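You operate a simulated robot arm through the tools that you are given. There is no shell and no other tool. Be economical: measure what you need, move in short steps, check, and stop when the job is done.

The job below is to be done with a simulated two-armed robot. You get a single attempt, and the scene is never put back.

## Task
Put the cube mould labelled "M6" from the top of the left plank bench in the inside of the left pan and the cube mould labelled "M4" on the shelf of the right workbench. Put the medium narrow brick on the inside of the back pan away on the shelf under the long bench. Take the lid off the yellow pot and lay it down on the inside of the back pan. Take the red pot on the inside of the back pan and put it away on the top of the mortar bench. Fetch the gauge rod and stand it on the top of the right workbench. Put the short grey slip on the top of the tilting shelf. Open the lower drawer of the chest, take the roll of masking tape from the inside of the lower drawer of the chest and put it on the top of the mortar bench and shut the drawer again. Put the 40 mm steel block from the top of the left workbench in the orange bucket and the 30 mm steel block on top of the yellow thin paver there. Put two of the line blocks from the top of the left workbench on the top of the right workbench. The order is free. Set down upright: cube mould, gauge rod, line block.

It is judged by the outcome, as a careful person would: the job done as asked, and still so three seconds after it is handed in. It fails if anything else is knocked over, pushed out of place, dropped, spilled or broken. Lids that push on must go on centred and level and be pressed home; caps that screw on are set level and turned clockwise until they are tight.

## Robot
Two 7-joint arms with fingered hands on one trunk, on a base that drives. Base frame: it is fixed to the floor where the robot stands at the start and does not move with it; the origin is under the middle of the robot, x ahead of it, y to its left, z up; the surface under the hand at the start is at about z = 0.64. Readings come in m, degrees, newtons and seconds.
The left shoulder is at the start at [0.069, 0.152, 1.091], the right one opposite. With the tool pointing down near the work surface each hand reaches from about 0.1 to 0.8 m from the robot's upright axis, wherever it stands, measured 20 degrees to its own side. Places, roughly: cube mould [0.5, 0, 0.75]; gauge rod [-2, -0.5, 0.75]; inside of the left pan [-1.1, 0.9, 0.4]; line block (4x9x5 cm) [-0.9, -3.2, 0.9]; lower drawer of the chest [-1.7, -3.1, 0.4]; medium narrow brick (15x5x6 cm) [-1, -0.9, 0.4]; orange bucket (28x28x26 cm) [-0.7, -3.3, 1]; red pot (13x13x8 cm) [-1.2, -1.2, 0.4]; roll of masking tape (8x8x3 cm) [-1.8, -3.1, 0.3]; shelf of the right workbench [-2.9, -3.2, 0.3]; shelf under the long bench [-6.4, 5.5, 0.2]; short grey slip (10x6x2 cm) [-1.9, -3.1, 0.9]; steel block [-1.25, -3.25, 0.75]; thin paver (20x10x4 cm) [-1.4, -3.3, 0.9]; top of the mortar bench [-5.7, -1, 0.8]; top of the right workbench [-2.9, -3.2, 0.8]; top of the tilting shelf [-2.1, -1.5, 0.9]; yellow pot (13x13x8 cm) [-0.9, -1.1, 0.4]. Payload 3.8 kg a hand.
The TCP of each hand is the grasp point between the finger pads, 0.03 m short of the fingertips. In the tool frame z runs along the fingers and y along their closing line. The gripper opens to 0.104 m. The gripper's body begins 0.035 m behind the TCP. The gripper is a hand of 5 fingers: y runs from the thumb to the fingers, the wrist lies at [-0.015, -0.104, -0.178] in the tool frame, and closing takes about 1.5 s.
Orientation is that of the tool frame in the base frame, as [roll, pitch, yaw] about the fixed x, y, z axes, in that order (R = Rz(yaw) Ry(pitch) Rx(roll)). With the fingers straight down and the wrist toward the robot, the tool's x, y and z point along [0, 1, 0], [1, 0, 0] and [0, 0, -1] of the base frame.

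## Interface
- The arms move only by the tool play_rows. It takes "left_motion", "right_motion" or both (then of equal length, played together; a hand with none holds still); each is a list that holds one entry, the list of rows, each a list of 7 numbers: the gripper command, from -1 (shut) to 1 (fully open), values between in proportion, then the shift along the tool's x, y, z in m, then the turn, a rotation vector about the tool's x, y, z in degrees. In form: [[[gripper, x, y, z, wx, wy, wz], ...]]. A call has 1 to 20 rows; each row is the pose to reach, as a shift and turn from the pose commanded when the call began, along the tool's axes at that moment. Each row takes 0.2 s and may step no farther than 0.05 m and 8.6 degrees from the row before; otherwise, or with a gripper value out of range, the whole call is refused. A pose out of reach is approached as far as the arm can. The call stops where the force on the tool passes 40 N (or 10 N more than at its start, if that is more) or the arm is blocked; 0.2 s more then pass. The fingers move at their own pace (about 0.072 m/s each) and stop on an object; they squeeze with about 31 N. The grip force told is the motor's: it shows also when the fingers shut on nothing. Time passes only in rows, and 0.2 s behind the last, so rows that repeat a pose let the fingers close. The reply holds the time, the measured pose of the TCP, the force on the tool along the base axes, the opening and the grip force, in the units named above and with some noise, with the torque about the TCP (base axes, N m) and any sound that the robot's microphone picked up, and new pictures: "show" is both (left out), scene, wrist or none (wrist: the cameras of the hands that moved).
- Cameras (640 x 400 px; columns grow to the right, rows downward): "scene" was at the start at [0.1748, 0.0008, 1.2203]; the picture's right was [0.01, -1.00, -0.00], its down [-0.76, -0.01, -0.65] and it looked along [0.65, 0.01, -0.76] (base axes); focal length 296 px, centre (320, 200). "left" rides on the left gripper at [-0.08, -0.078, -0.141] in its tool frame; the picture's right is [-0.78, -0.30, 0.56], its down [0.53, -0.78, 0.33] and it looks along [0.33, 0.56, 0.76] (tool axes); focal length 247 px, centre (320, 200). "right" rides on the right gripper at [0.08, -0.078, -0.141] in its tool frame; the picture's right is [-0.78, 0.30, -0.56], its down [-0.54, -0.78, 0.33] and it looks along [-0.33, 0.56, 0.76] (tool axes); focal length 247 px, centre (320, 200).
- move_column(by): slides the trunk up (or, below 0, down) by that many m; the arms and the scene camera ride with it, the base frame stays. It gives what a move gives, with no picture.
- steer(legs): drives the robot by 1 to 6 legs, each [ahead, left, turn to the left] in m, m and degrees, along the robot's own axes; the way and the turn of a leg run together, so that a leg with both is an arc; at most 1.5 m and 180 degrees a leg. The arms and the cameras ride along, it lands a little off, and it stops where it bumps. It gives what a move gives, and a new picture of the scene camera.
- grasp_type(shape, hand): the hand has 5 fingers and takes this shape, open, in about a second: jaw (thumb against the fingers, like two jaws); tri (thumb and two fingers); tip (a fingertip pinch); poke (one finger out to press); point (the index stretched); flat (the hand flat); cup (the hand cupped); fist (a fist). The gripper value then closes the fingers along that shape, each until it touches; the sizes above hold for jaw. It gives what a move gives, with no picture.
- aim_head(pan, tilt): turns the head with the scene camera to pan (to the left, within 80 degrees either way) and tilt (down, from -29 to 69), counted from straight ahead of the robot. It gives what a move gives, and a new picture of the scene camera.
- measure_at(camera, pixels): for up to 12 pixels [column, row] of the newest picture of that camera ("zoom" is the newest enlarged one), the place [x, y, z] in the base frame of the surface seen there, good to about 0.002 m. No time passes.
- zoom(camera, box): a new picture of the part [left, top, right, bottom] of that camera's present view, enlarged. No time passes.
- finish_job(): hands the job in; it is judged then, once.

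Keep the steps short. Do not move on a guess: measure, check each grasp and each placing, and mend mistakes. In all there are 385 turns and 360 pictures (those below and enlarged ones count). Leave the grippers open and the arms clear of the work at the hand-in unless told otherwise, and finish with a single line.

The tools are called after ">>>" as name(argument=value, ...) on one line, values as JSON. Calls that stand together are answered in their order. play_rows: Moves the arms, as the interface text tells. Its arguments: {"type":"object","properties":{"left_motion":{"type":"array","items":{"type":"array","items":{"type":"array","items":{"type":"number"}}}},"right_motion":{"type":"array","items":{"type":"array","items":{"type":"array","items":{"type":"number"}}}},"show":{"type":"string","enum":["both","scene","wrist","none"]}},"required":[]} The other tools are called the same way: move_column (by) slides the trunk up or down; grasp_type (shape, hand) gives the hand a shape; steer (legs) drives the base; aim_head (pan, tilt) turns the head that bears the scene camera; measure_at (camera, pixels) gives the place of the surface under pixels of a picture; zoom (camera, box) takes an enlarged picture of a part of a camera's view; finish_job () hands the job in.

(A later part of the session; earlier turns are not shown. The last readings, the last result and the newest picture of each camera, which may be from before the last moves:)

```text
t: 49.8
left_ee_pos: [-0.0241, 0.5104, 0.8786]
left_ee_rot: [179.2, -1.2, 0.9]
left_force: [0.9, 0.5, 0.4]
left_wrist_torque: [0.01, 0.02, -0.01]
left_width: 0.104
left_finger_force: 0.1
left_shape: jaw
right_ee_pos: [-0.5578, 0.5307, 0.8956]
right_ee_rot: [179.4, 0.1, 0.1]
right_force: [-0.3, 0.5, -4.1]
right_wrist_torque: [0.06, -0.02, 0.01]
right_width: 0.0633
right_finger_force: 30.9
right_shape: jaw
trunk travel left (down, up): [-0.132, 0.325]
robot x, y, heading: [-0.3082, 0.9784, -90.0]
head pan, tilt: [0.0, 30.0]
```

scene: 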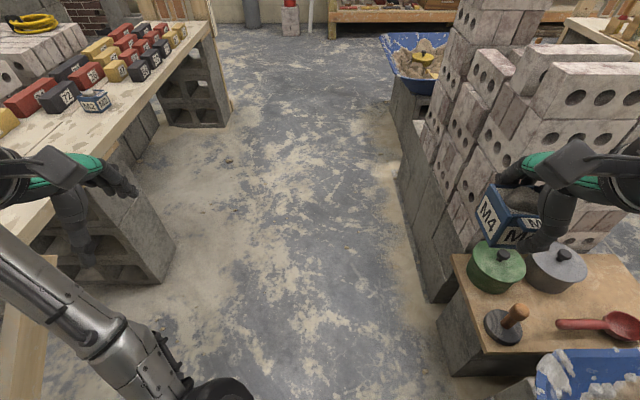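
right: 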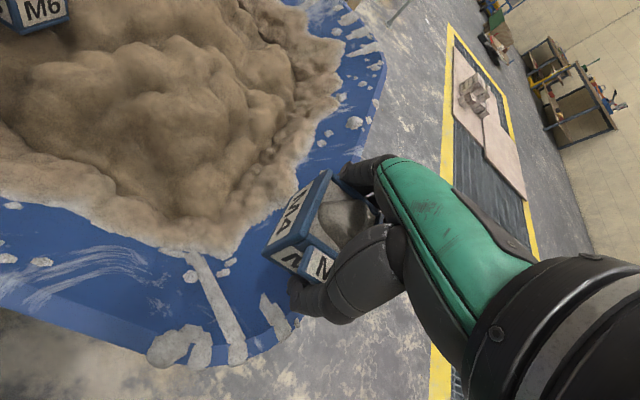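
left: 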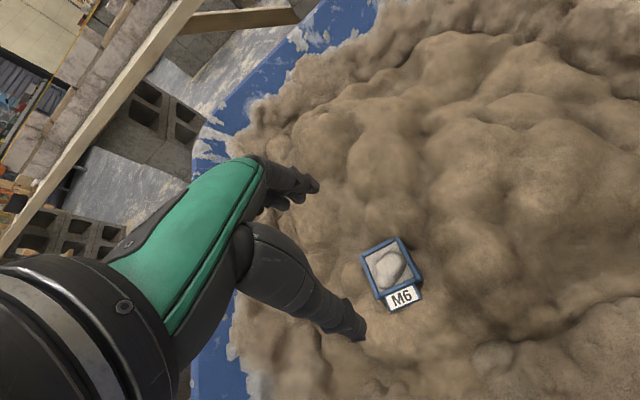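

The aisle is clear. I measure its narrowest points before driving.

>>> measure_at(camera="scene", pixels=[[175, 248], [160, 280], [435, 300], [400, 190], [452, 375], [395, 75], [440, 50], [230, 115], [380, 45], [425, 95]])

```text
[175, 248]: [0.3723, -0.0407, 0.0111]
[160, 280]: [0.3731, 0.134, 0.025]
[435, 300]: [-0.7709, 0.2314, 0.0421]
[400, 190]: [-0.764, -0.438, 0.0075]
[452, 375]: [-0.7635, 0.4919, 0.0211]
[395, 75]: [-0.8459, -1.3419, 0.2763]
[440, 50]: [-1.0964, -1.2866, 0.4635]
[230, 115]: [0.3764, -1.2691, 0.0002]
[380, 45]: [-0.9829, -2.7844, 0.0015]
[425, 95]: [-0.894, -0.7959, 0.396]
```

The aisle is 1.1 m wide (x −0.76…0.37). I drive down its middle and turn to face the back pan.

>>> steer(legs=[[0.2, 0.1, 0], [1.4, 0, 0], [0.45, 0, 0], [0, 0, -90]])

>>> aim_head(pan=0, tilt=40)

```text
t: 64.1
left_ee_pos: [-0.6797, -1.3635, 0.8794]
left_ee_rot: [179.4, -1.2, -87.5]
left_force: [0.1, 0.7, 0.2]
left_wrist_torque: [-0.06, 0.0, 0.03]
left_width: 0.1036
left_finger_force: 0.1
left_shape: jaw
right_ee_pos: [-0.6776, -0.8287, 0.8955]
right_ee_rot: [179.4, 0.0, -88.3]
right_force: [0.5, -0.5, -3.2]
right_wrist_torque: [-0.01, -0.05, -0.01]
right_width: 0.063
right_finger_force: 30.7
right_shape: jaw
trunk travel left (down, up): [-0.132, 0.325]
robot x, y, heading: [-0.2203, -1.0602, -178.6]
head pan, tilt: [0.0, 30.0]
```

scene: 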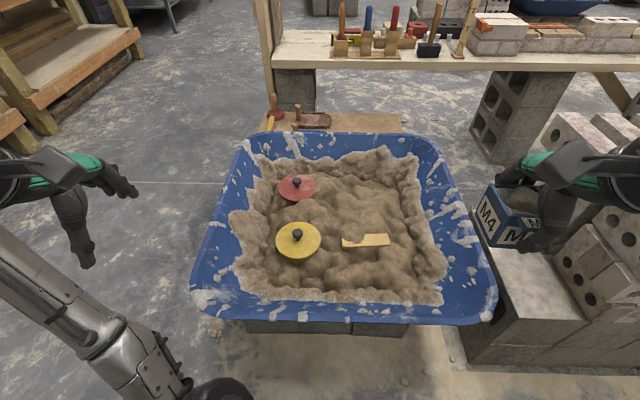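

```text
t: 64.8
left_ee_pos: [-0.6797, -1.3634, 0.8785]
left_ee_rot: [179.3, -1.1, -87.6]
left_force: [0.2, -0.7, -0.8]
left_wrist_torque: [-0.01, 0.04, -0.01]
left_width: 0.1038
left_finger_force: 0.1
left_shape: jaw
right_ee_pos: [-0.6766, -0.8293, 0.8952]
right_ee_rot: [179.4, 0.0, -88.3]
right_force: [0.9, 0.0, -3.5]
right_wrist_torque: [-0.01, -0.06, 0.02]
right_width: 0.0629
right_finger_force: 31.4
right_shape: jaw
trunk travel left (down, up): [-0.132, 0.325]
robot x, y, heading: [-0.2217, -1.0612, -178.4]
head pan, tilt: [0.0, 40.0]
```

scene: 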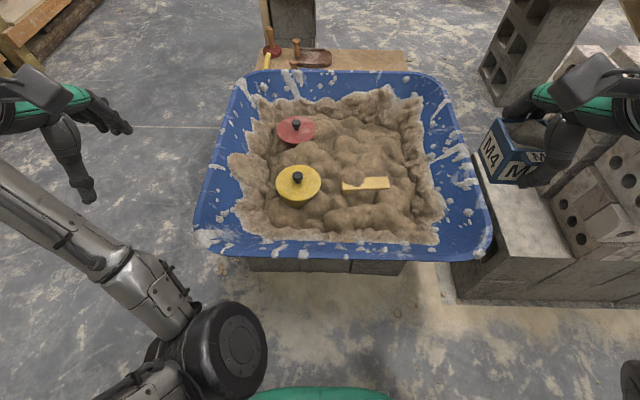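

The yellow pot's lid knob is at (297,176), the red pot at (296,127), the brick at (365,184). I measure and zoom.

>>> zoom(camera="scene", box=[220, 90, 460, 240])

>>> measure_at(camera="scene", pixels=[[297, 174], [297, 178], [275, 182], [320, 184], [300, 205], [298, 165], [296, 124], [278, 130], [314, 132], [343, 185], [388, 182], [365, 185]])

```text
2.67 times, centred on (340, 165) of scene
```

zoom: 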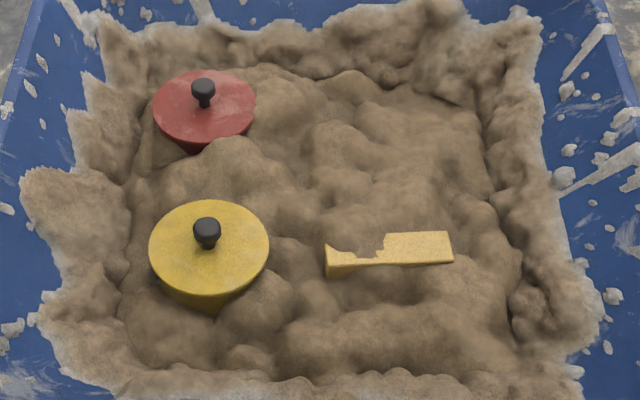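

```text
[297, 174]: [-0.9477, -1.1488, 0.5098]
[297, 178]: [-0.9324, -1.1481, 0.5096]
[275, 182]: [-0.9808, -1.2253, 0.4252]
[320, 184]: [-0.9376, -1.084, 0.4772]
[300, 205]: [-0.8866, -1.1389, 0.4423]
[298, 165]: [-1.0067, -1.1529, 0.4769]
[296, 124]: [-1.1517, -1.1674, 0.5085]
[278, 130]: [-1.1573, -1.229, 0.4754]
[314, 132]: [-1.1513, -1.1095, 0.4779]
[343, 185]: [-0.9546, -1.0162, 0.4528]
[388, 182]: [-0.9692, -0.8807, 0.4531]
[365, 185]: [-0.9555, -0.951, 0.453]
```

I check how far my base front is from the pan's supports before moving closer.

>>> measure_at(camera="scene", pixels=[[320, 390], [320, 270], [320, 258], [260, 385], [235, 395], [320, 240], [320, 215], [455, 300], [400, 75], [330, 75]])

```text
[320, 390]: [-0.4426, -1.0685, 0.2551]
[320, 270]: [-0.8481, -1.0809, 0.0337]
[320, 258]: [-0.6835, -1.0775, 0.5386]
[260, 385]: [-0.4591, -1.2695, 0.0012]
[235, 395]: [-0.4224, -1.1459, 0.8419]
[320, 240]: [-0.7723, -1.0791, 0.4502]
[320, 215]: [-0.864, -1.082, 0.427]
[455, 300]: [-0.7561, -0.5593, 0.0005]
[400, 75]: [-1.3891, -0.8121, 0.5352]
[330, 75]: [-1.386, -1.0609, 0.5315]
```

I move 0.2 m closer to the pan.

>>> steer(legs=[[0.2, 0, 0]])

>>> measure_at(camera="scene", pixels=[[320, 200]])

```text
t: 66.4
left_ee_pos: [-0.8793, -1.3687, 0.8788]
left_ee_rot: [179.3, -1.1, -87.6]
left_force: [0.4, -0.4, -0.3]
left_wrist_torque: [-0.01, -0.01, 0.01]
left_width: 0.1038
left_finger_force: 0.0
left_shape: jaw
right_ee_pos: [-0.8764, -0.8351, 0.8944]
right_ee_rot: [179.5, 0.0, -88.3]
right_force: [0.4, 0.2, -3.5]
right_wrist_torque: [0.0, -0.03, -0.02]
right_width: 0.0629
right_finger_force: 31.0
right_shape: jaw
trunk travel left (down, up): [-0.132, 0.325]
robot x, y, heading: [-0.4179, -1.0695, -178.5]
head pan, tilt: [0.0, 40.0]
```

scene: 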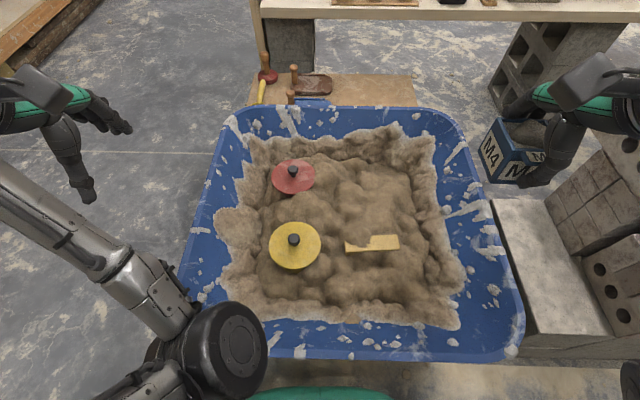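

```text
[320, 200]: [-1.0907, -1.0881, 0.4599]
```

>>> zoom(camera="scene", box=[250, 150, 410, 280])

>>> measure_at(camera="scene", pixels=[[293, 239], [293, 243], [271, 245], [320, 245], [294, 224], [294, 266], [292, 172], [272, 175], [315, 178], [347, 246], [398, 242], [398, 236]])

```text
3.08 times, centred on (330, 215) of scene
```

zoom: 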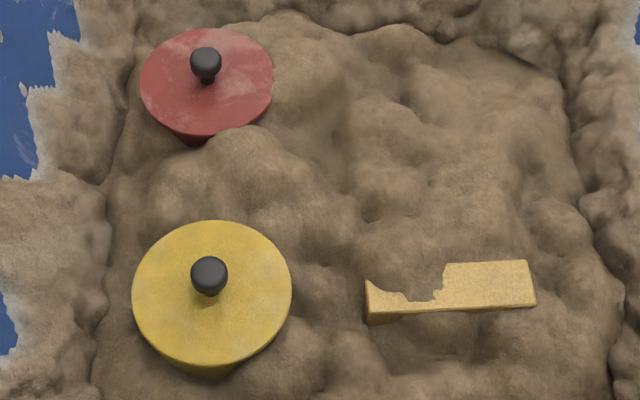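

```text
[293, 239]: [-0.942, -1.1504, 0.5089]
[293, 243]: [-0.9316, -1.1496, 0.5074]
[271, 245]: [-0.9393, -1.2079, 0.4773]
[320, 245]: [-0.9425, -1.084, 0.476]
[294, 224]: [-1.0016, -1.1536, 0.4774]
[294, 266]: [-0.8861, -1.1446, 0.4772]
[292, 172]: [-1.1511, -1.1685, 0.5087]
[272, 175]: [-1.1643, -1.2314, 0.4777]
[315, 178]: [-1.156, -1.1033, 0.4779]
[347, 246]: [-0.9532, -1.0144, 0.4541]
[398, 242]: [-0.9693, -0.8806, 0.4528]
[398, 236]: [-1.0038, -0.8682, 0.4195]
```

Lid centre (−0.943,−1.149), knob top z 0.509, lid top 0.477. I bring the left hand over the knob, stopping at z≈0.60.

>>> play_rows(left_motion=[[[1, -0.045, 0.012, 0, 0.7, -1.1, 0], [1, -0.09, 0.024, 0, 0.7, -1.1, 0], [1, -0.135, 0.036, 0, 0.7, -1.1, 0], [1, -0.18, 0.048, 0, 0.7, -1.1, 0], [1, -0.2225, 0.055, 0, 0.7, -1.1, 0], [1, -0.2225, 0.055, 0.045, 0.7, -1.1, 0], [1, -0.2225, 0.055, 0.09, 0.7, -1.1, 0], [1, -0.2225, 0.055, 0.135, 0.7, -1.1, 0], [0.2, -0.2225, 0.055, 0.18, 0.7, -1.1, 0], [0, -0.2225, 0.055, 0.225, 0.7, -1.1, 0], [0, -0.2225, 0.055, 0.265, 0.7, -1.1, 0], [0, -0.2225, 0.055, 0.279, 0.7, -1.1, 0]]], show="both")

```text
t: 69.2
left_ee_pos: [-0.9697, -1.1418, 0.6254]
left_ee_rot: [176.9, 1.9, -87.3]
left_force: [0.9, 0.0, 0.5]
left_wrist_torque: [0.01, 0.0, -0.01]
left_width: 0.0522
left_finger_force: 0.1
left_shape: jaw
right_ee_pos: [-0.8755, -0.8348, 0.8943]
right_ee_rot: [179.6, 0.0, -88.2]
right_force: [-1.1, 0.0, -4.5]
right_wrist_torque: [-0.03, -0.03, -0.01]
right_width: 0.0628
right_finger_force: 30.8
right_shape: jaw
trunk travel left (down, up): [-0.132, 0.325]
robot x, y, heading: [-0.4203, -1.0702, -178.6]
head pan, tilt: [0.0, 40.0]
stopped in row 12 (left hand): the arm was blocked; the commanded pose is now the measured one
```

scene: 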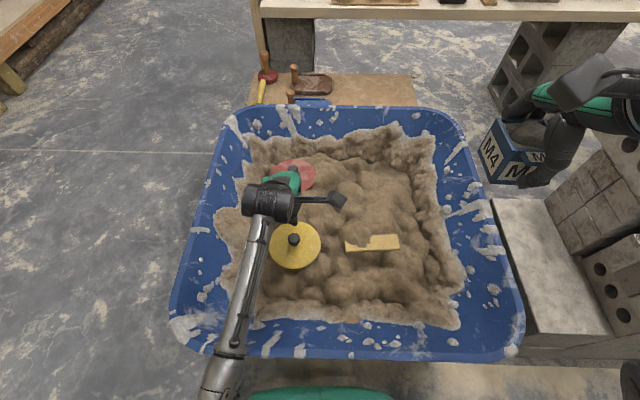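
left: 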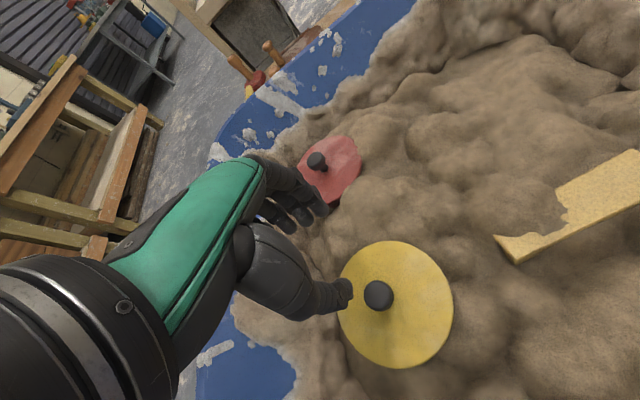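

The arm is at its lower limit here. I raise the left hand clear, then lower the trunk by 0.14 m.

>>> play_rows(left_motion=[[[0, 0, -0.01, -0.05, 1.5, 0, 0], [0, 0, -0.02, -0.1, 3, 0, 0], [0, 0, -0.026, -0.15, 3, 1.9, 0], [0, 0, -0.026, -0.2, 3, 1.9, 0]]], show="none")

>>> move_column(by=-0.13)

```text
refused: row 1 steps farther than a row can; nothing moved
```

```text
t: 70.1
left_ee_pos: [-0.9565, -1.1344, 0.5528]
left_ee_rot: [-176.7, -0.8, -89.6]
left_force: [-0.2, -0.1, -1.0]
left_wrist_torque: [-0.02, 0.03, 0.02]
left_width: 0.0522
left_finger_force: 0.0
left_shape: jaw
right_ee_pos: [-0.8755, -0.8349, 0.8671]
right_ee_rot: [179.6, 0.0, -88.3]
right_force: [0.5, 0.0, -4.0]
right_wrist_torque: [0.0, 0.0, -0.03]
right_width: 0.0626
right_finger_force: 30.9
right_shape: jaw
trunk travel left (down, up): [-0.094, 0.362]
robot x, y, heading: [-0.4236, -1.0655, -178.5]
head pan, tilt: [0.0, 40.0]
stopped: the arm was blocked; the commanded pose is now the measured one
```

The first call was refused and the trunk moved only 4 cm; nothing was touched (fingertips at 0.523 over knob 0.509). I raise the left hand now.

>>> play_rows(left_motion=[[[0, 0, 0, -0.04, 0, 0, 0], [0, 0, 0, -0.08, -1, 0, 0], [0, 0, 0, -0.12, -2, 0, 0], [0, 0, 0, -0.16, -3.3, 0, 0], [0, 0, 0, -0.2, -3.3, 0, 0], [0, 0, 0, -0.24, -3.3, 0, 0]]], show="none")

```text
t: 70.9
left_ee_pos: [-0.9213, -1.1427, 0.5626]
left_ee_rot: [-165.8, -6.3, -92.7]
left_force: [-0.2, 0.5, 0.8]
left_wrist_torque: [0.03, -0.01, -0.01]
left_width: 0.0521
left_finger_force: 0.0
left_shape: jaw
right_ee_pos: [-0.8766, -0.8356, 0.8621]
right_ee_rot: [-179.9, -0.2, -88.3]
right_force: [0.2, -0.2, -3.8]
right_wrist_torque: [-0.02, -0.02, -0.06]
right_width: 0.0626
right_finger_force: 30.6
right_shape: jaw
trunk travel left (down, up): [-0.094, 0.362]
robot x, y, heading: [-0.4182, -1.0719, -178.7]
head pan, tilt: [0.0, 40.0]
stopped in row 3 (left hand): the arm was blocked; the commanded pose is now the measured one
```

The arm is folded too tightly because I stand too near. I move the hand forward and up to unfold it.

>>> play_rows(left_motion=[[[0, 0, 0.02, -0.02, 0, 0, 0], [0, 0, 0.05, -0.04, -3, 0, 0], [0, 0, 0.08, -0.06, -6, 0, 0], [0, 0, 0.1, -0.1, -9, 0, 0], [0, 0, 0.12, -0.14, -12, 0, 0], [0, 0, 0.14, -0.18, -13, 0, 0]]], show="none")

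```text
t: 71.4
left_ee_pos: [-0.9129, -1.1398, 0.5361]
left_ee_rot: [-162.3, -6.9, -93.8]
left_force: [0.8, 14.0, 31.6]
left_wrist_torque: [0.08, 0.64, -0.44]
left_width: 0.0474
left_finger_force: 0.1
left_shape: jaw
right_ee_pos: [-0.8748, -0.8329, 0.8608]
right_ee_rot: [-180.0, -0.2, -88.3]
right_force: [-0.2, 0.4, -3.8]
right_wrist_torque: [-0.01, -0.05, 0.01]
right_width: 0.063
right_finger_force: 31.2
right_shape: jaw
trunk travel left (down, up): [-0.094, 0.362]
robot x, y, heading: [-0.4199, -1.0694, -178.6]
head pan, tilt: [0.0, 40.0]
stopped in row 2 (left hand): the force on the tool passed its limit at 55 N (the readings are from after the stop); the commanded pose is now the measured one
```

It touched something (31 N upward). I look.

>>> zoom(camera="left", box=[160, 100, 560, 400])

>>> zoom(camera="scene", box=[160, 130, 420, 400])

```text
1.33 times, centred on (360, 250) of left
```

zoom: 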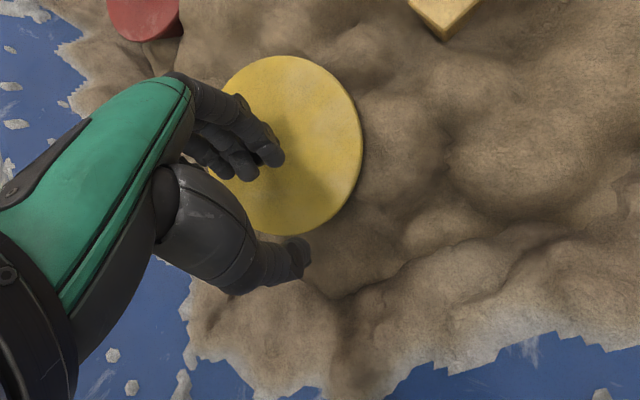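

```text
1.48 times, centred on (290, 265) of scene
```

zoom: 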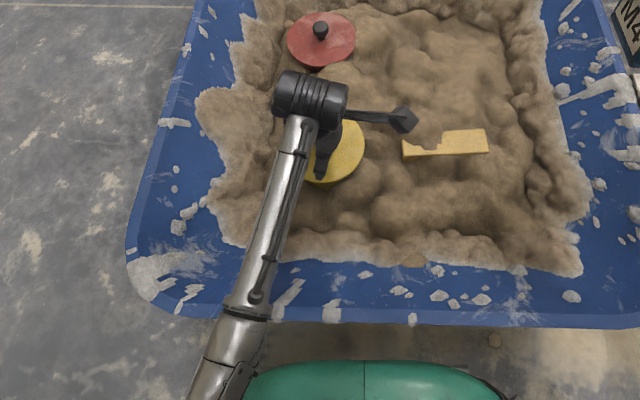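

The fingers rest on the lid beside the knob. I raise the trunk to lift the hand off.

>>> move_column(by=0.1)

```text
t: 72.8
left_ee_pos: [-0.9111, -1.1393, 0.6209]
left_ee_rot: [-161.4, -6.6, -94.2]
left_force: [-0.9, 0.5, 1.1]
left_wrist_torque: [0.0, -0.01, 0.0]
left_width: 0.0519
left_finger_force: 0.1
left_shape: jaw
right_ee_pos: [-0.8794, -0.8346, 0.9478]
right_ee_rot: [-179.1, -0.1, -88.2]
right_force: [-0.5, 0.1, -3.5]
right_wrist_torque: [-0.01, -0.03, -0.01]
right_width: 0.0627
right_finger_force: 31.5
right_shape: jaw
trunk travel left (down, up): [-0.194, 0.262]
robot x, y, heading: [-0.419, -1.0724, -178.5]
head pan, tilt: [0.0, 40.0]
```

Clean rise. I raise another 0.1 m so the hand is well clear, then look.

>>> move_column(by=0.12)

>>> zoom(camera="scene", box=[0, 0, 640, 400])

>>> zoom(camera="left", box=[160, 100, 560, 400])

```text
t: 74.3
left_ee_pos: [-0.9105, -1.1399, 0.7409]
left_ee_rot: [-161.5, -6.7, -94.1]
left_force: [-0.3, 0.5, -0.4]
left_wrist_torque: [0.01, 0.0, -0.01]
left_width: 0.0521
left_finger_force: 0.1
left_shape: jaw
right_ee_pos: [-0.879, -0.8337, 1.0681]
right_ee_rot: [-179.1, 0.0, -88.3]
right_force: [-1.1, 0.0, -3.9]
right_wrist_torque: [0.0, -0.04, -0.03]
right_width: 0.0627
right_finger_force: 31.7
right_shape: jaw
trunk travel left (down, up): [-0.314, 0.142]
robot x, y, heading: [-0.4211, -1.0711, -178.4]
head pan, tilt: [0.0, 40.0]
```

```text
1.00 times, centred on (320, 200) of scene (not enlarged: the box is as wide or as high as the picture)
```

zoom: 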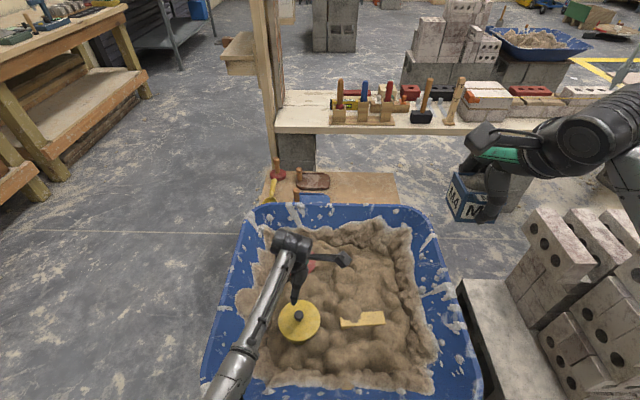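

```text
1.33 times, centred on (360, 250) of left
```

zoom: 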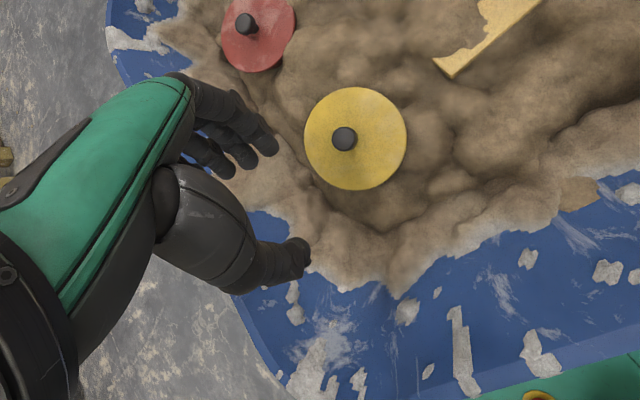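

The pot is untouched in place. I back off 0.11 m for a better arm posture and straighten the hand.

>>> steer(legs=[[-0.11, 0, 0]])

>>> play_rows(left_motion=[[[0, 0, 0.02, -0.03, -6, -2, -2], [0, 0, 0.04, -0.06, -12, -4.5, -4], [0, 0, 0.06, -0.09, -18, -6.7, -5.7], [0, 0, 0.08, -0.12, -18.5, -6.7, -5.7], [0, 0, 0.08, -0.12, -18.5, -6.7, -5.7]]], show="none")

```text
t: 75.5
left_ee_pos: [-0.8019, -1.1361, 0.7422]
left_ee_rot: [-161.3, -6.7, -94.0]
left_force: [-0.9, -0.8, -0.5]
left_wrist_torque: [-0.03, -0.01, 0.0]
left_width: 0.052
left_finger_force: 0.0
left_shape: jaw
right_ee_pos: [-0.7706, -0.831, 1.0671]
right_ee_rot: [-179.1, 0.0, -88.5]
right_force: [0.1, -0.1, -4.4]
right_wrist_torque: [-0.01, -0.02, 0.03]
right_width: 0.0627
right_finger_force: 31.0
right_shape: jaw
trunk travel left (down, up): [-0.314, 0.142]
robot x, y, heading: [-0.3105, -1.0651, -178.1]
head pan, tilt: [0.0, 40.0]
```

scene: 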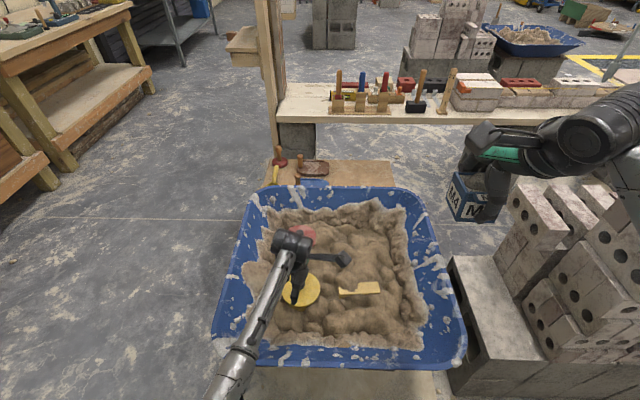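

```text
t: 76.7
left_ee_pos: [-0.9156, -1.1177, 0.8291]
left_ee_rot: [179.6, -0.9, -87.4]
left_force: [0.0, -0.6, 1.3]
left_wrist_torque: [-0.03, 0.01, -0.01]
left_width: 0.0521
left_finger_force: 0.0
left_shape: jaw
right_ee_pos: [-0.7705, -0.8311, 1.0681]
right_ee_rot: [-179.3, -0.1, -88.4]
right_force: [-0.4, 0.3, -2.7]
right_wrist_torque: [-0.02, -0.03, 0.0]
right_width: 0.0627
right_finger_force: 30.9
right_shape: jaw
trunk travel left (down, up): [-0.314, 0.142]
robot x, y, heading: [-0.3146, -1.0665, -178.4]
head pan, tilt: [0.0, 40.0]
```

Now upright. I lower the trunk by 0.2 m (the hand should end near 0.63).

>>> move_column(by=-0.2)

```text
t: 78.8
left_ee_pos: [-0.9158, -1.1231, 0.6295]
left_ee_rot: [179.5, -1.5, -87.3]
left_force: [0.5, -0.3, 1.3]
left_wrist_torque: [0.02, -0.02, 0.02]
left_width: 0.0522
left_finger_force: 0.1
left_shape: jaw
right_ee_pos: [-0.7704, -0.8311, 0.8688]
right_ee_rot: [-179.3, -0.2, -88.5]
right_force: [-0.4, 0.2, -3.6]
right_wrist_torque: [0.03, 0.0, -0.01]
right_width: 0.0625
right_finger_force: 30.3
right_shape: jaw
trunk travel left (down, up): [-0.114, 0.342]
robot x, y, heading: [-0.3112, -1.0682, -178.1]
head pan, tilt: [0.0, 40.0]
```

The trunk moved cleanly. I check the lid knob's place again.

>>> zoom(camera="left", box=[280, 180, 520, 380])

```text
2.00 times, centred on (400, 280) of left
```

zoom: 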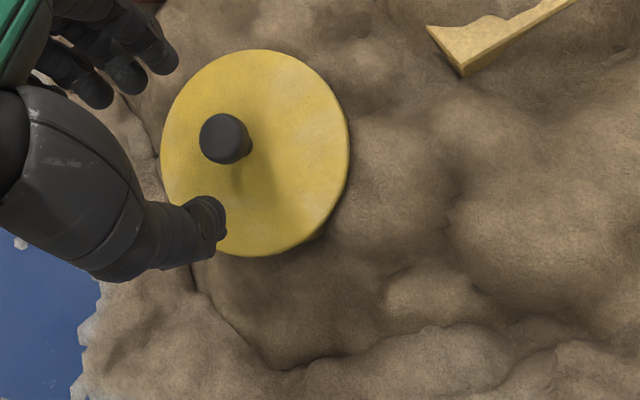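

>>> measure_at(camera="zoom", pixels=[[219, 136], [162, 150], [348, 148], [250, 52], [250, 255], [222, 160]])

```text
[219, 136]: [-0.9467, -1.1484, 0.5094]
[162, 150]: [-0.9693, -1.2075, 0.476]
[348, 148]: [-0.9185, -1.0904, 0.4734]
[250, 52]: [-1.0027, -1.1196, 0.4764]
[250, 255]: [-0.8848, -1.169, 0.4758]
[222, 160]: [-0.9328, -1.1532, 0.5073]
```

Knob unchanged at (−0.943,−1.149). I move over it and down to z≈0.514 and close.

>>> play_rows(left_motion=[[[0, 0.012, 0.014, 0, 0.5, -1.5, 0], [0, 0.0242, 0.0282, 0.02, 0.5, -1.5, 0], [0, 0.0242, 0.0282, 0.05, 0.5, -1.5, 0], [0, 0.0242, 0.0282, 0.08, 0.5, -1.5, 0], [0, 0.0242, 0.0282, 0.1, 0.5, -1.5, 0], [0, 0.0242, 0.0282, 0.115, 0.5, -1.5, 0], [-1, 0.0242, 0.0282, 0.115, 0.5, -1.5, 0], [-1, 0.0242, 0.0282, 0.115, 0.5, -1.5, 0], [-1, 0.0242, 0.0282, 0.115, 0.5, -1.5, 0], [-1, 0.0242, 0.0282, 0.115, 0.5, -1.5, 0], [-1, 0.0242, 0.0282, 0.115, 0.5, -1.5, 0]]], show="wrist")

```text
t: 81.2
left_ee_pos: [-0.944, -1.1439, 0.5171]
left_ee_rot: [-179.8, 0.4, -87.5]
left_force: [-0.4, 1.3, 1.4]
left_wrist_torque: [-0.03, 0.14, -0.05]
left_width: 0.0162
left_finger_force: 31.3
left_shape: jaw
right_ee_pos: [-0.7717, -0.8307, 0.8684]
right_ee_rot: [-179.2, 0.0, -88.5]
right_force: [0.8, 0.1, -3.4]
right_wrist_torque: [-0.01, -0.05, 0.0]
right_width: 0.0625
right_finger_force: 31.0
right_shape: jaw
trunk travel left (down, up): [-0.114, 0.342]
robot x, y, heading: [-0.3126, -1.0642, -178.6]
head pan, tilt: [0.0, 40.0]
heard: snap
```

left: 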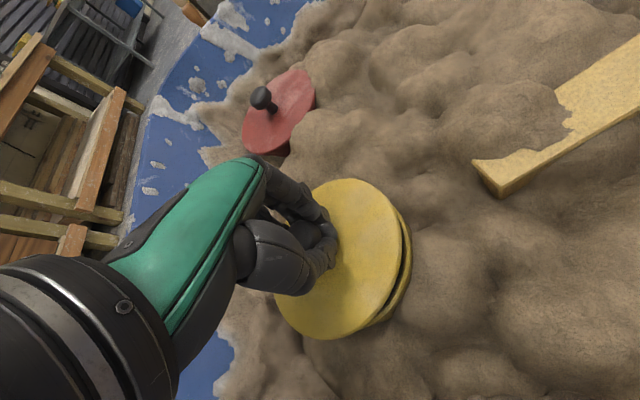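

The lid snapped free and is held by its knob. I lift it straight up 10 cm.

>>> play_rows(left_motion=[[[-1, 0, 0, -0.01, 0, 0, 0], [-1, 0, 0, -0.025, 0, 0, 0], [-1, 0, 0, -0.05, 0, 0, 0], [-1, 0, 0, -0.08, 0, 0, 0], [-1, 0, 0, -0.11, 0, 0, 0], [-1, 0, 0, -0.11, 0, 0, 0]]], show="both")

```text
t: 82.6
left_ee_pos: [-0.9434, -1.1477, 0.6264]
left_ee_rot: [-179.8, 0.4, -87.4]
left_force: [-0.3, 0.2, -0.1]
left_wrist_torque: [-0.02, 0.04, -0.01]
left_width: 0.0158
left_finger_force: 31.3
left_shape: jaw
right_ee_pos: [-0.7703, -0.8326, 0.8681]
right_ee_rot: [-179.2, -0.1, -88.4]
right_force: [0.1, 0.0, -4.2]
right_wrist_torque: [-0.06, -0.04, 0.01]
right_width: 0.0627
right_finger_force: 30.9
right_shape: jaw
trunk travel left (down, up): [-0.114, 0.342]
robot x, y, heading: [-0.3096, -1.0674, -178.5]
head pan, tilt: [0.0, 40.0]
```

scene: 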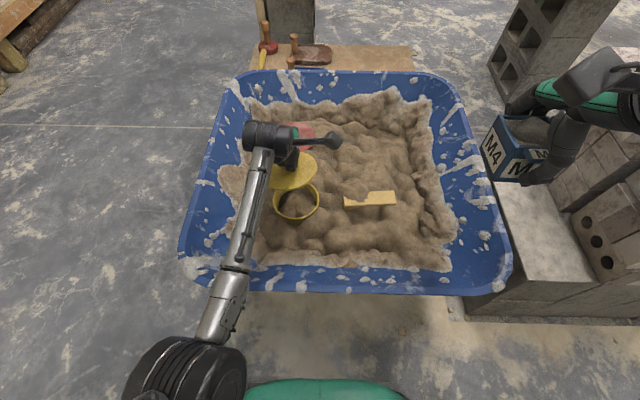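
left: 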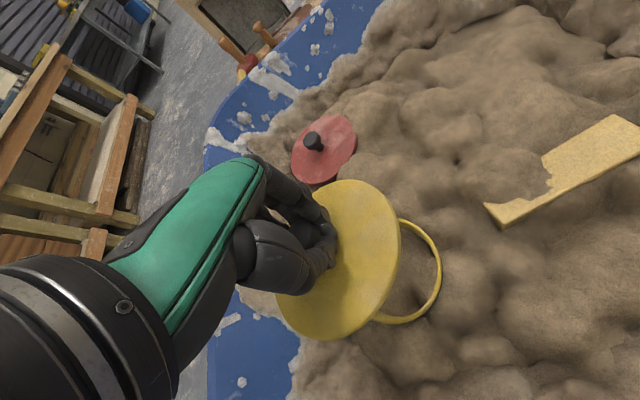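

I measure points on the held lid to see its tilt, plus the pan floor at the laying place.

>>> measure_at(camera="left", pixels=[[290, 310], [340, 188], [390, 220], [340, 330], [375, 300], [360, 250]])

>>> measure_at(camera="scene", pixels=[[345, 200], [397, 197], [345, 206], [397, 191], [380, 150], [380, 170], [315, 150], [300, 210]])

```text
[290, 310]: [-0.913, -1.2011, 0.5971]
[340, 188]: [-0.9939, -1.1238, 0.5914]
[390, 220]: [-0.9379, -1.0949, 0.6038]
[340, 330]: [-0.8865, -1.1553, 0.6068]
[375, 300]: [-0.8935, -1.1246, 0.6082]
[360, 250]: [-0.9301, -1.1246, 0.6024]
```

```text
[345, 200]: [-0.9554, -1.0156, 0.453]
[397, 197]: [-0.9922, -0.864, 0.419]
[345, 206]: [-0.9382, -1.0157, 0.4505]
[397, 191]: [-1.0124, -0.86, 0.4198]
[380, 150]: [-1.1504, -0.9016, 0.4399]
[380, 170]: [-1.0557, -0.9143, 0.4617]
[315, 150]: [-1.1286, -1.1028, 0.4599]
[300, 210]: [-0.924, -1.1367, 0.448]
```

The lid hangs about 8° low on the far side. I carry it over a free spot at (−1.09,−0.965), levelling it on the way, then lower slowly.

>>> play_rows(left_motion=[[[-1, -0.035, 0.025, 0, -2, 0, 0], [-1, -0.07, 0.05, 0, -4, 0, 0], [-1, -0.105, 0.075, 0, -6, 0, 0], [-1, -0.14, 0.1, 0, -8, 0, 0], [-1, -0.17, 0.125, 0, -8, 0, 0], [-1, -0.189, 0.139, 0, -8, 0, 0], [-1, -0.189, 0.139, 0.04, -8, 0, 0], [-1, -0.189, 0.139, 0.08, -8, 0, 0], [-1, -0.189, 0.139, 0.12, -8, 0, 0], [-1, -0.189, 0.139, 0.15, -8, 0, 0]]], show="both")

```text
t: 84.8
left_ee_pos: [-1.0119, -1.0313, 0.5533]
left_ee_rot: [172.1, 0.4, -87.5]
left_force: [0.4, -1.1, -1.0]
left_wrist_torque: [0.0, 0.03, 0.0]
left_width: 0.0159
left_finger_force: 31.2
left_shape: jaw
left hand out of reach, approached as far as the arm can: row 4, 5, 6, 7, 8, 9, 10
right_ee_pos: [-0.7713, -0.8313, 0.8684]
right_ee_rot: [-179.2, -0.2, -88.4]
right_force: [0.1, 0.6, -3.5]
right_wrist_torque: [0.01, -0.05, 0.02]
right_width: 0.0624
right_finger_force: 30.7
right_shape: jaw
trunk travel left (down, up): [-0.114, 0.342]
robot x, y, heading: [-0.3132, -1.0643, -178.1]
head pan, tilt: [0.0, 40.0]
```

scene: 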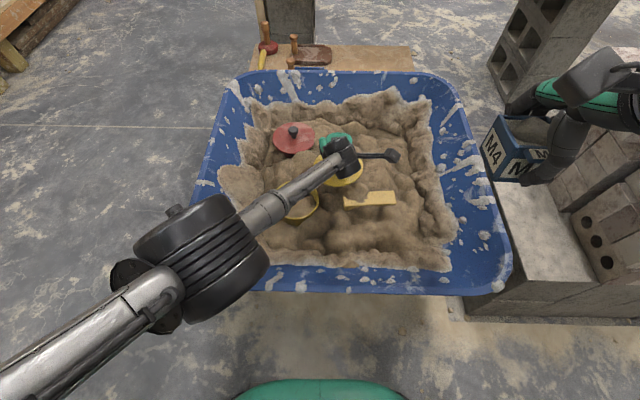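
left: 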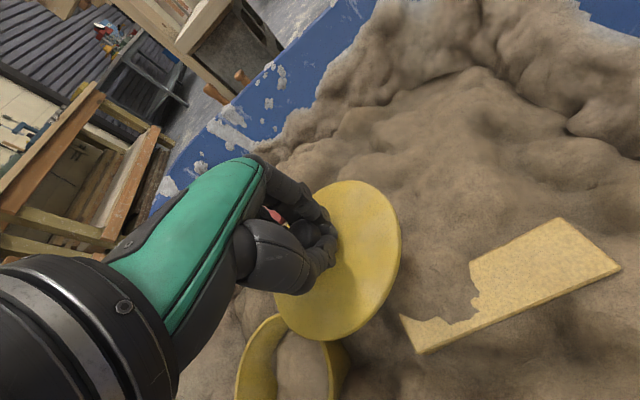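

The left arm can't cross over that far. I raise the lid back up and then shift the base to the right.

>>> play_rows(left_motion=[[[-1, 0.02, -0.02, -0.04, 0, 0, 0], [-1, 0.04, -0.04, -0.08, 0, 0, 0], [-1, 0.06, -0.06, -0.12, 0, 0, 0], [-1, 0.08, -0.08, -0.16, 0, 0, 0], [-1, 0.1, -0.1, -0.18, 0, 0, 0]]], show="none")

```text
t: 86.0
left_ee_pos: [-0.8819, -1.123, 0.7152]
left_ee_rot: [172.2, 0.4, -87.5]
left_force: [0.2, -0.7, 0.3]
left_wrist_torque: [0.01, 0.02, 0.03]
left_width: 0.0156
left_finger_force: 31.0
left_shape: jaw
right_ee_pos: [-0.7706, -0.8307, 0.8678]
right_ee_rot: [-179.2, -0.1, -88.4]
right_force: [0.3, 0.2, -3.3]
right_wrist_torque: [-0.03, -0.06, 0.0]
right_width: 0.0626
right_finger_force: 30.7
right_shape: jaw
trunk travel left (down, up): [-0.114, 0.342]
robot x, y, heading: [-0.3095, -1.0664, -178.3]
head pan, tilt: [0.0, 40.0]
```

>>> steer(legs=[[0.05, -0.16, 0]])

```text
t: 87.5
left_ee_pos: [-0.9397, -0.9657, 0.7151]
left_ee_rot: [172.1, 0.4, -87.4]
left_force: [-1.1, -0.5, -0.4]
left_wrist_torque: [-0.06, -0.01, -0.01]
left_width: 0.0154
left_finger_force: 31.0
left_shape: jaw
right_ee_pos: [-0.8277, -0.6741, 0.8664]
right_ee_rot: [-179.2, -0.1, -88.3]
right_force: [-0.8, 0.2, -3.5]
right_wrist_torque: [-0.03, -0.04, -0.03]
right_width: 0.0626
right_finger_force: 31.5
right_shape: jaw
trunk travel left (down, up): [-0.114, 0.342]
robot x, y, heading: [-0.3679, -0.9075, -178.5]
head pan, tilt: [0.0, 40.0]
```

scene: 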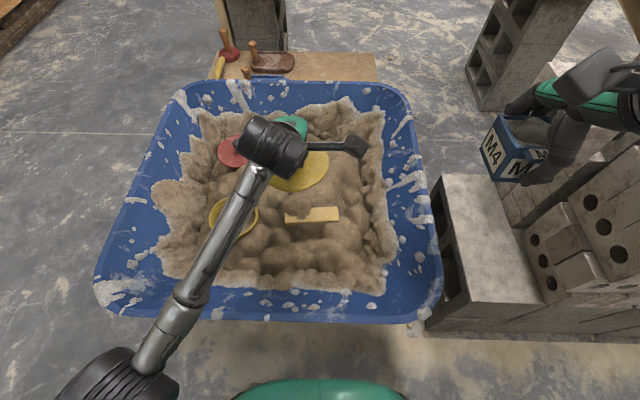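

Better. I move ahead over the spot and lower to z≈0.47.

>>> play_rows(left_motion=[[[-1, -0.004, 0.038, 0.005, 0, 0, 0], [-1, -0.009, 0.076, 0.01, 0, 0, 0], [-1, -0.014, 0.114, 0.016, 0, 0, 0], [-1, -0.018, 0.153, 0.0216, 0, 0, 0], [-1, -0.018, 0.147, 0.065, 0, 0, 0], [-1, -0.018, 0.14, 0.11, 0, 0, 0], [-1, -0.018, 0.134, 0.155, 0, 0, 0], [-1, -0.018, 0.128, 0.2, 0, 0, 0], [-1, -0.018, 0.122, 0.24, 0, 0, 0], [-1, -0.018, 0.119, 0.264, 0, 0, 0]]], show="both")

```text
t: 89.7
left_ee_pos: [-1.0714, -0.9606, 0.4998]
left_ee_rot: [172.1, 0.4, -87.4]
left_force: [0.5, 0.5, 0.1]
left_wrist_torque: [-0.01, 0.04, 0.02]
left_width: 0.0154
left_finger_force: 31.0
left_shape: jaw
left hand out of reach, approached as far as the arm can: row 9, 10
right_ee_pos: [-0.8279, -0.6743, 0.8671]
right_ee_rot: [-179.2, 0.0, -88.3]
right_force: [-0.2, 0.4, -3.1]
right_wrist_torque: [0.05, -0.04, 0.01]
right_width: 0.0622
right_finger_force: 30.4
right_shape: jaw
trunk travel left (down, up): [-0.114, 0.342]
robot x, y, heading: [-0.3678, -0.9089, -178.1]
head pan, tilt: [0.0, 40.0]
```

scene: 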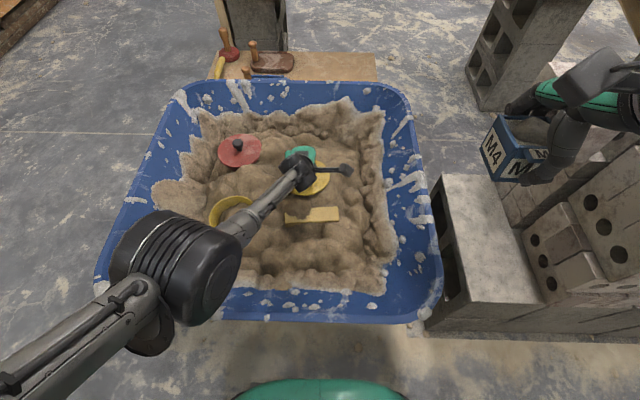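
left: 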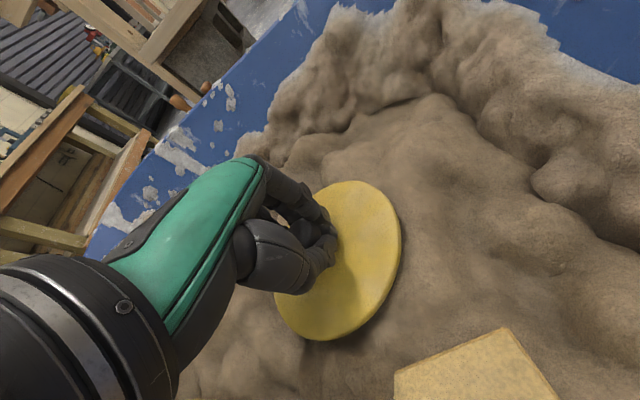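

The lid would be near the brick; I drive 3 cm ahead, then lower the trunk a little.

>>> steer(legs=[[0.03, 0, 0]])

>>> move_column(by=-0.045)

```text
t: 90.5
left_ee_pos: [-1.0984, -0.9617, 0.5005]
left_ee_rot: [172.1, 0.4, -87.3]
left_force: [-0.3, 0.3, -1.0]
left_wrist_torque: [-0.01, 0.0, 0.0]
left_width: 0.0154
left_finger_force: 31.1
left_shape: jaw
right_ee_pos: [-0.8564, -0.6762, 0.8682]
right_ee_rot: [-179.2, 0.0, -88.3]
right_force: [0.3, 0.3, -3.5]
right_wrist_torque: [-0.03, -0.02, 0.0]
right_width: 0.0625
right_finger_force: 30.9
right_shape: jaw
trunk travel left (down, up): [-0.114, 0.342]
robot x, y, heading: [-0.3968, -0.9092, -178.1]
head pan, tilt: [0.0, 40.0]
```

scene: 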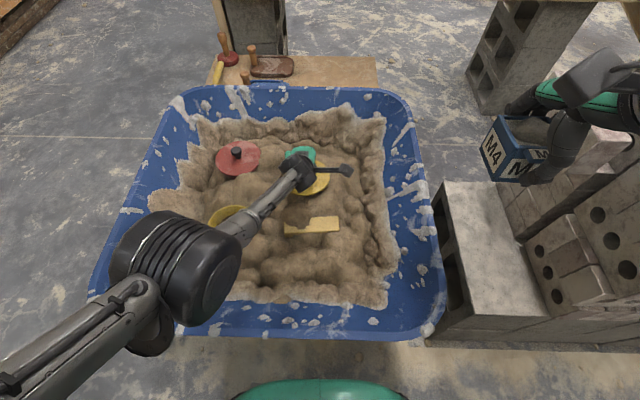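

```text
t: 91.4
left_ee_pos: [-1.0996, -0.9625, 0.4568]
left_ee_rot: [171.9, 0.4, -87.3]
left_force: [0.3, 0.1, -0.5]
left_wrist_torque: [0.01, 0.01, 0.0]
left_width: 0.0153
left_finger_force: 31.0
left_shape: jaw
right_ee_pos: [-0.8613, -0.6753, 0.8029]
right_ee_rot: [-176.8, 0.0, -88.3]
right_force: [-1.1, -0.9, -3.4]
right_wrist_torque: [-0.01, -0.07, 0.01]
right_width: 0.0624
right_finger_force: 30.5
right_shape: jaw
trunk travel left (down, up): [-0.069, 0.387]
robot x, y, heading: [-0.3972, -0.9074, -178.3]
head pan, tilt: [0.0, 40.0]
```

Now the last 2 cm with the arm, watching the force.

>>> play_rows(left_motion=[[[-1, 0, -0.001, 0.004, 0, 0, 0], [-1, 0, -0.001, 0.008, 0, 0, 0], [-1, 0, -0.002, 0.012, 0, 0, 0], [-1, 0, -0.002, 0.016, 0, 0, 0], [-1, 0, -0.003, 0.02, 0, 0, 0], [-1, 0, -0.003, 0.02, 0, 0, 0]]], show="none")

```text
t: 92.8
left_ee_pos: [-1.0988, -0.9611, 0.4365]
left_ee_rot: [172.0, 0.5, -87.2]
left_force: [1.3, 0.6, 5.6]
left_wrist_torque: [-0.06, 0.19, -0.03]
left_width: 0.0153
left_finger_force: 31.4
left_shape: jaw
right_ee_pos: [-0.8605, -0.6762, 0.8028]
right_ee_rot: [-176.7, -0.1, -88.3]
right_force: [0.0, 0.0, -3.8]
right_wrist_torque: [0.01, -0.07, 0.01]
right_width: 0.0623
right_finger_force: 31.1
right_shape: jaw
trunk travel left (down, up): [-0.069, 0.387]
robot x, y, heading: [-0.3972, -0.9107, -178.4]
head pan, tilt: [0.0, 40.0]
```

Contact (5.6 N). I open and lift off.

>>> play_rows(left_motion=[[[-0.5, 0, 0, 0.002, 0, 0, 0], [0, 0, 0, 0.002, 0, 0, 0], [0, 0, 0, 0.002, 0, 0, 0], [0, 0, 0, 0.002, 0, 0, 0], [0, 0, 0, -0.03, 0, 0, 0], [0, 0, 0, -0.07, 0, 0, 0], [0, 0, 0, -0.11, 0, 0, 0], [0, 0, 0, -0.15, 0, 0, 0], [0.2, 0, -0.03, -0.18, 0, 0, 0]]], show="both")

```text
t: 94.8
left_ee_pos: [-1.0445, -0.9619, 0.6109]
left_ee_rot: [172.1, 0.5, -87.4]
left_force: [-1.2, 0.1, 0.5]
left_wrist_torque: [0.0, 0.01, 0.02]
left_width: 0.0623
left_finger_force: 0.1
left_shape: jaw
right_ee_pos: [-0.8609, -0.6749, 0.802]
right_ee_rot: [-176.7, -0.1, -88.4]
right_force: [0.2, 0.3, -4.0]
right_wrist_torque: [0.01, -0.03, 0.01]
right_width: 0.0621
right_finger_force: 31.0
right_shape: jaw
trunk travel left (down, up): [-0.069, 0.387]
robot x, y, heading: [-0.3991, -0.912, -178.3]
head pan, tilt: [0.0, 40.0]
```

scene: 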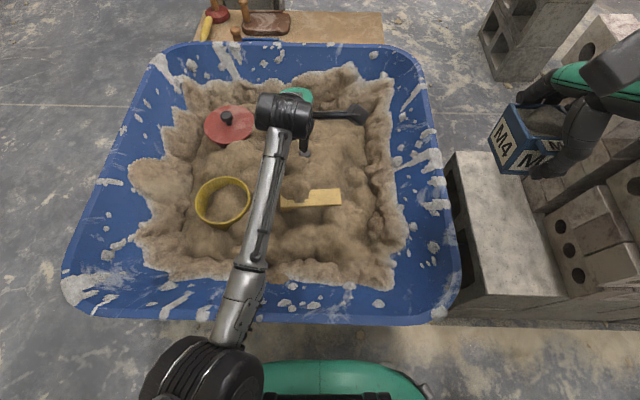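
left: 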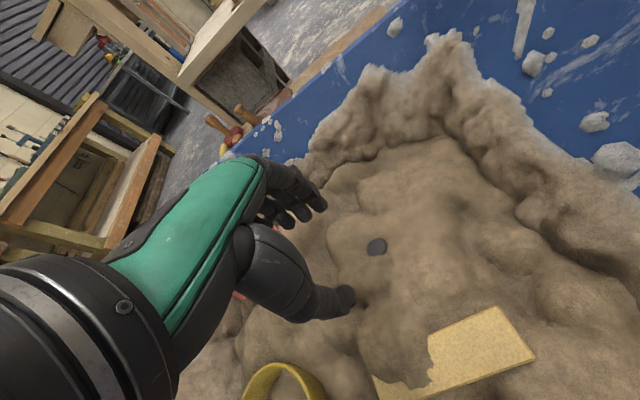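

The lid lies in the mortar with its knob showing. I raise the left hand and trunk, then look ahead for the gauge rod.

>>> play_rows(left_motion=[[[0.2, 0, -0.02, -0.04, 2, 0, 0], [0.2, 0, -0.04, -0.08, 4, 0, 0], [0.2, 0, -0.06, -0.12, 6, 0, 0], [0.2, 0.02, -0.08, -0.15, 8, 0, 0]]], show="none")

>>> move_column(by=0.2)

>>> aim_head(pan=-10, tilt=20)

```text
t: 95.8
left_ee_pos: [-0.9512, -0.9954, 0.7456]
left_ee_rot: [179.1, -3.2, -86.5]
left_force: [-0.4, 0.3, -0.6]
left_wrist_torque: [-0.01, 0.03, -0.05]
left_width: 0.0622
left_finger_force: 0.0
left_shape: jaw
right_ee_pos: [-0.8613, -0.6754, 0.8017]
right_ee_rot: [-176.7, -0.2, -88.3]
right_force: [0.5, -0.7, -3.3]
right_wrist_torque: [0.02, -0.05, 0.01]
right_width: 0.0622
right_finger_force: 31.1
right_shape: jaw
trunk travel left (down, up): [-0.069, 0.387]
robot x, y, heading: [-0.3961, -0.9091, -178.2]
head pan, tilt: [0.0, 40.0]
```

```text
t: 98.0
left_ee_pos: [-0.9641, -0.992, 0.9814]
left_ee_rot: [175.9, -0.8, -86.4]
left_force: [0.2, -0.1, 0.4]
left_wrist_torque: [-0.01, 0.0, 0.01]
left_width: 0.0624
left_finger_force: 0.1
left_shape: jaw
right_ee_pos: [-0.8609, -0.6751, 1.001]
right_ee_rot: [-176.5, -0.1, -88.2]
right_force: [-0.1, -0.1, -4.7]
right_wrist_torque: [-0.01, -0.02, 0.0]
right_width: 0.0624
right_finger_force: 30.9
right_shape: jaw
trunk travel left (down, up): [-0.269, 0.187]
robot x, y, heading: [-0.3968, -0.9063, -178.6]
head pan, tilt: [0.0, 40.0]
```

```text
t: 98.8
left_ee_pos: [-0.9622, -0.9931, 0.9777]
left_ee_rot: [176.3, -1.0, -86.4]
left_force: [0.5, -0.2, 0.1]
left_wrist_torque: [-0.01, -0.02, 0.0]
left_width: 0.0619
left_finger_force: 0.0
left_shape: jaw
right_ee_pos: [-0.8621, -0.6753, 1.0018]
right_ee_rot: [-176.7, 0.0, -88.3]
right_force: [0.0, -1.4, -3.1]
right_wrist_torque: [-0.01, -0.05, 0.01]
right_width: 0.0622
right_finger_force: 31.2
right_shape: jaw
trunk travel left (down, up): [-0.269, 0.187]
robot x, y, heading: [-0.3954, -0.907, -178.4]
head pan, tilt: [-10.0, 20.0]
```

scene: 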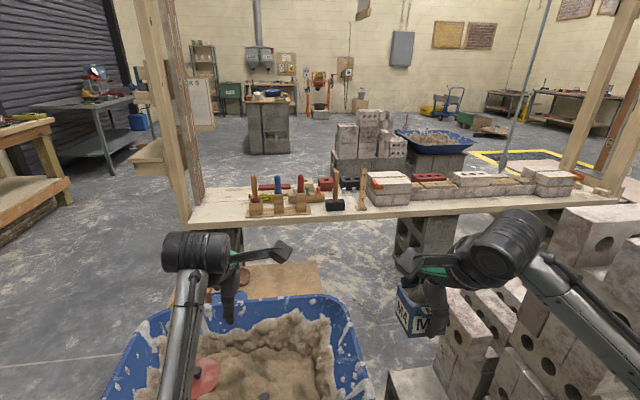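

I zoom at the bench beyond the pan, where a wooden stick stands near (362,190).

>>> zoom(camera="scene", box=[180, 140, 420, 290])

>>> measure_at(camera="scene", pixels=[[362, 172], [361, 205], [335, 205], [278, 213], [195, 222], [550, 202], [290, 280], [240, 265], [310, 215], [375, 205], [130, 165], [345, 222]])

```text
2.67 times, centred on (300, 215) of scene
```

zoom: 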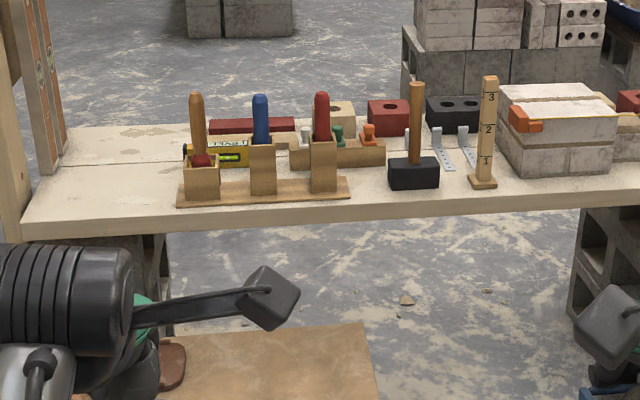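

```text
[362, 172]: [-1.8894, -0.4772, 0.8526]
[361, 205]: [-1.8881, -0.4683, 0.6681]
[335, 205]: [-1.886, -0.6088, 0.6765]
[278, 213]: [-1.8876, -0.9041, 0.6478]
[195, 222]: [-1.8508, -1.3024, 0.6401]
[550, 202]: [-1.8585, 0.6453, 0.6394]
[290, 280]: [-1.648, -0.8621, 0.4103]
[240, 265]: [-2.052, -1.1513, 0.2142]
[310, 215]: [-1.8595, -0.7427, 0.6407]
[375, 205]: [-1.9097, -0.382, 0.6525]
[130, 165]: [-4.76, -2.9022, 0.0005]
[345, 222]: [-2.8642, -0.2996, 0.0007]
```

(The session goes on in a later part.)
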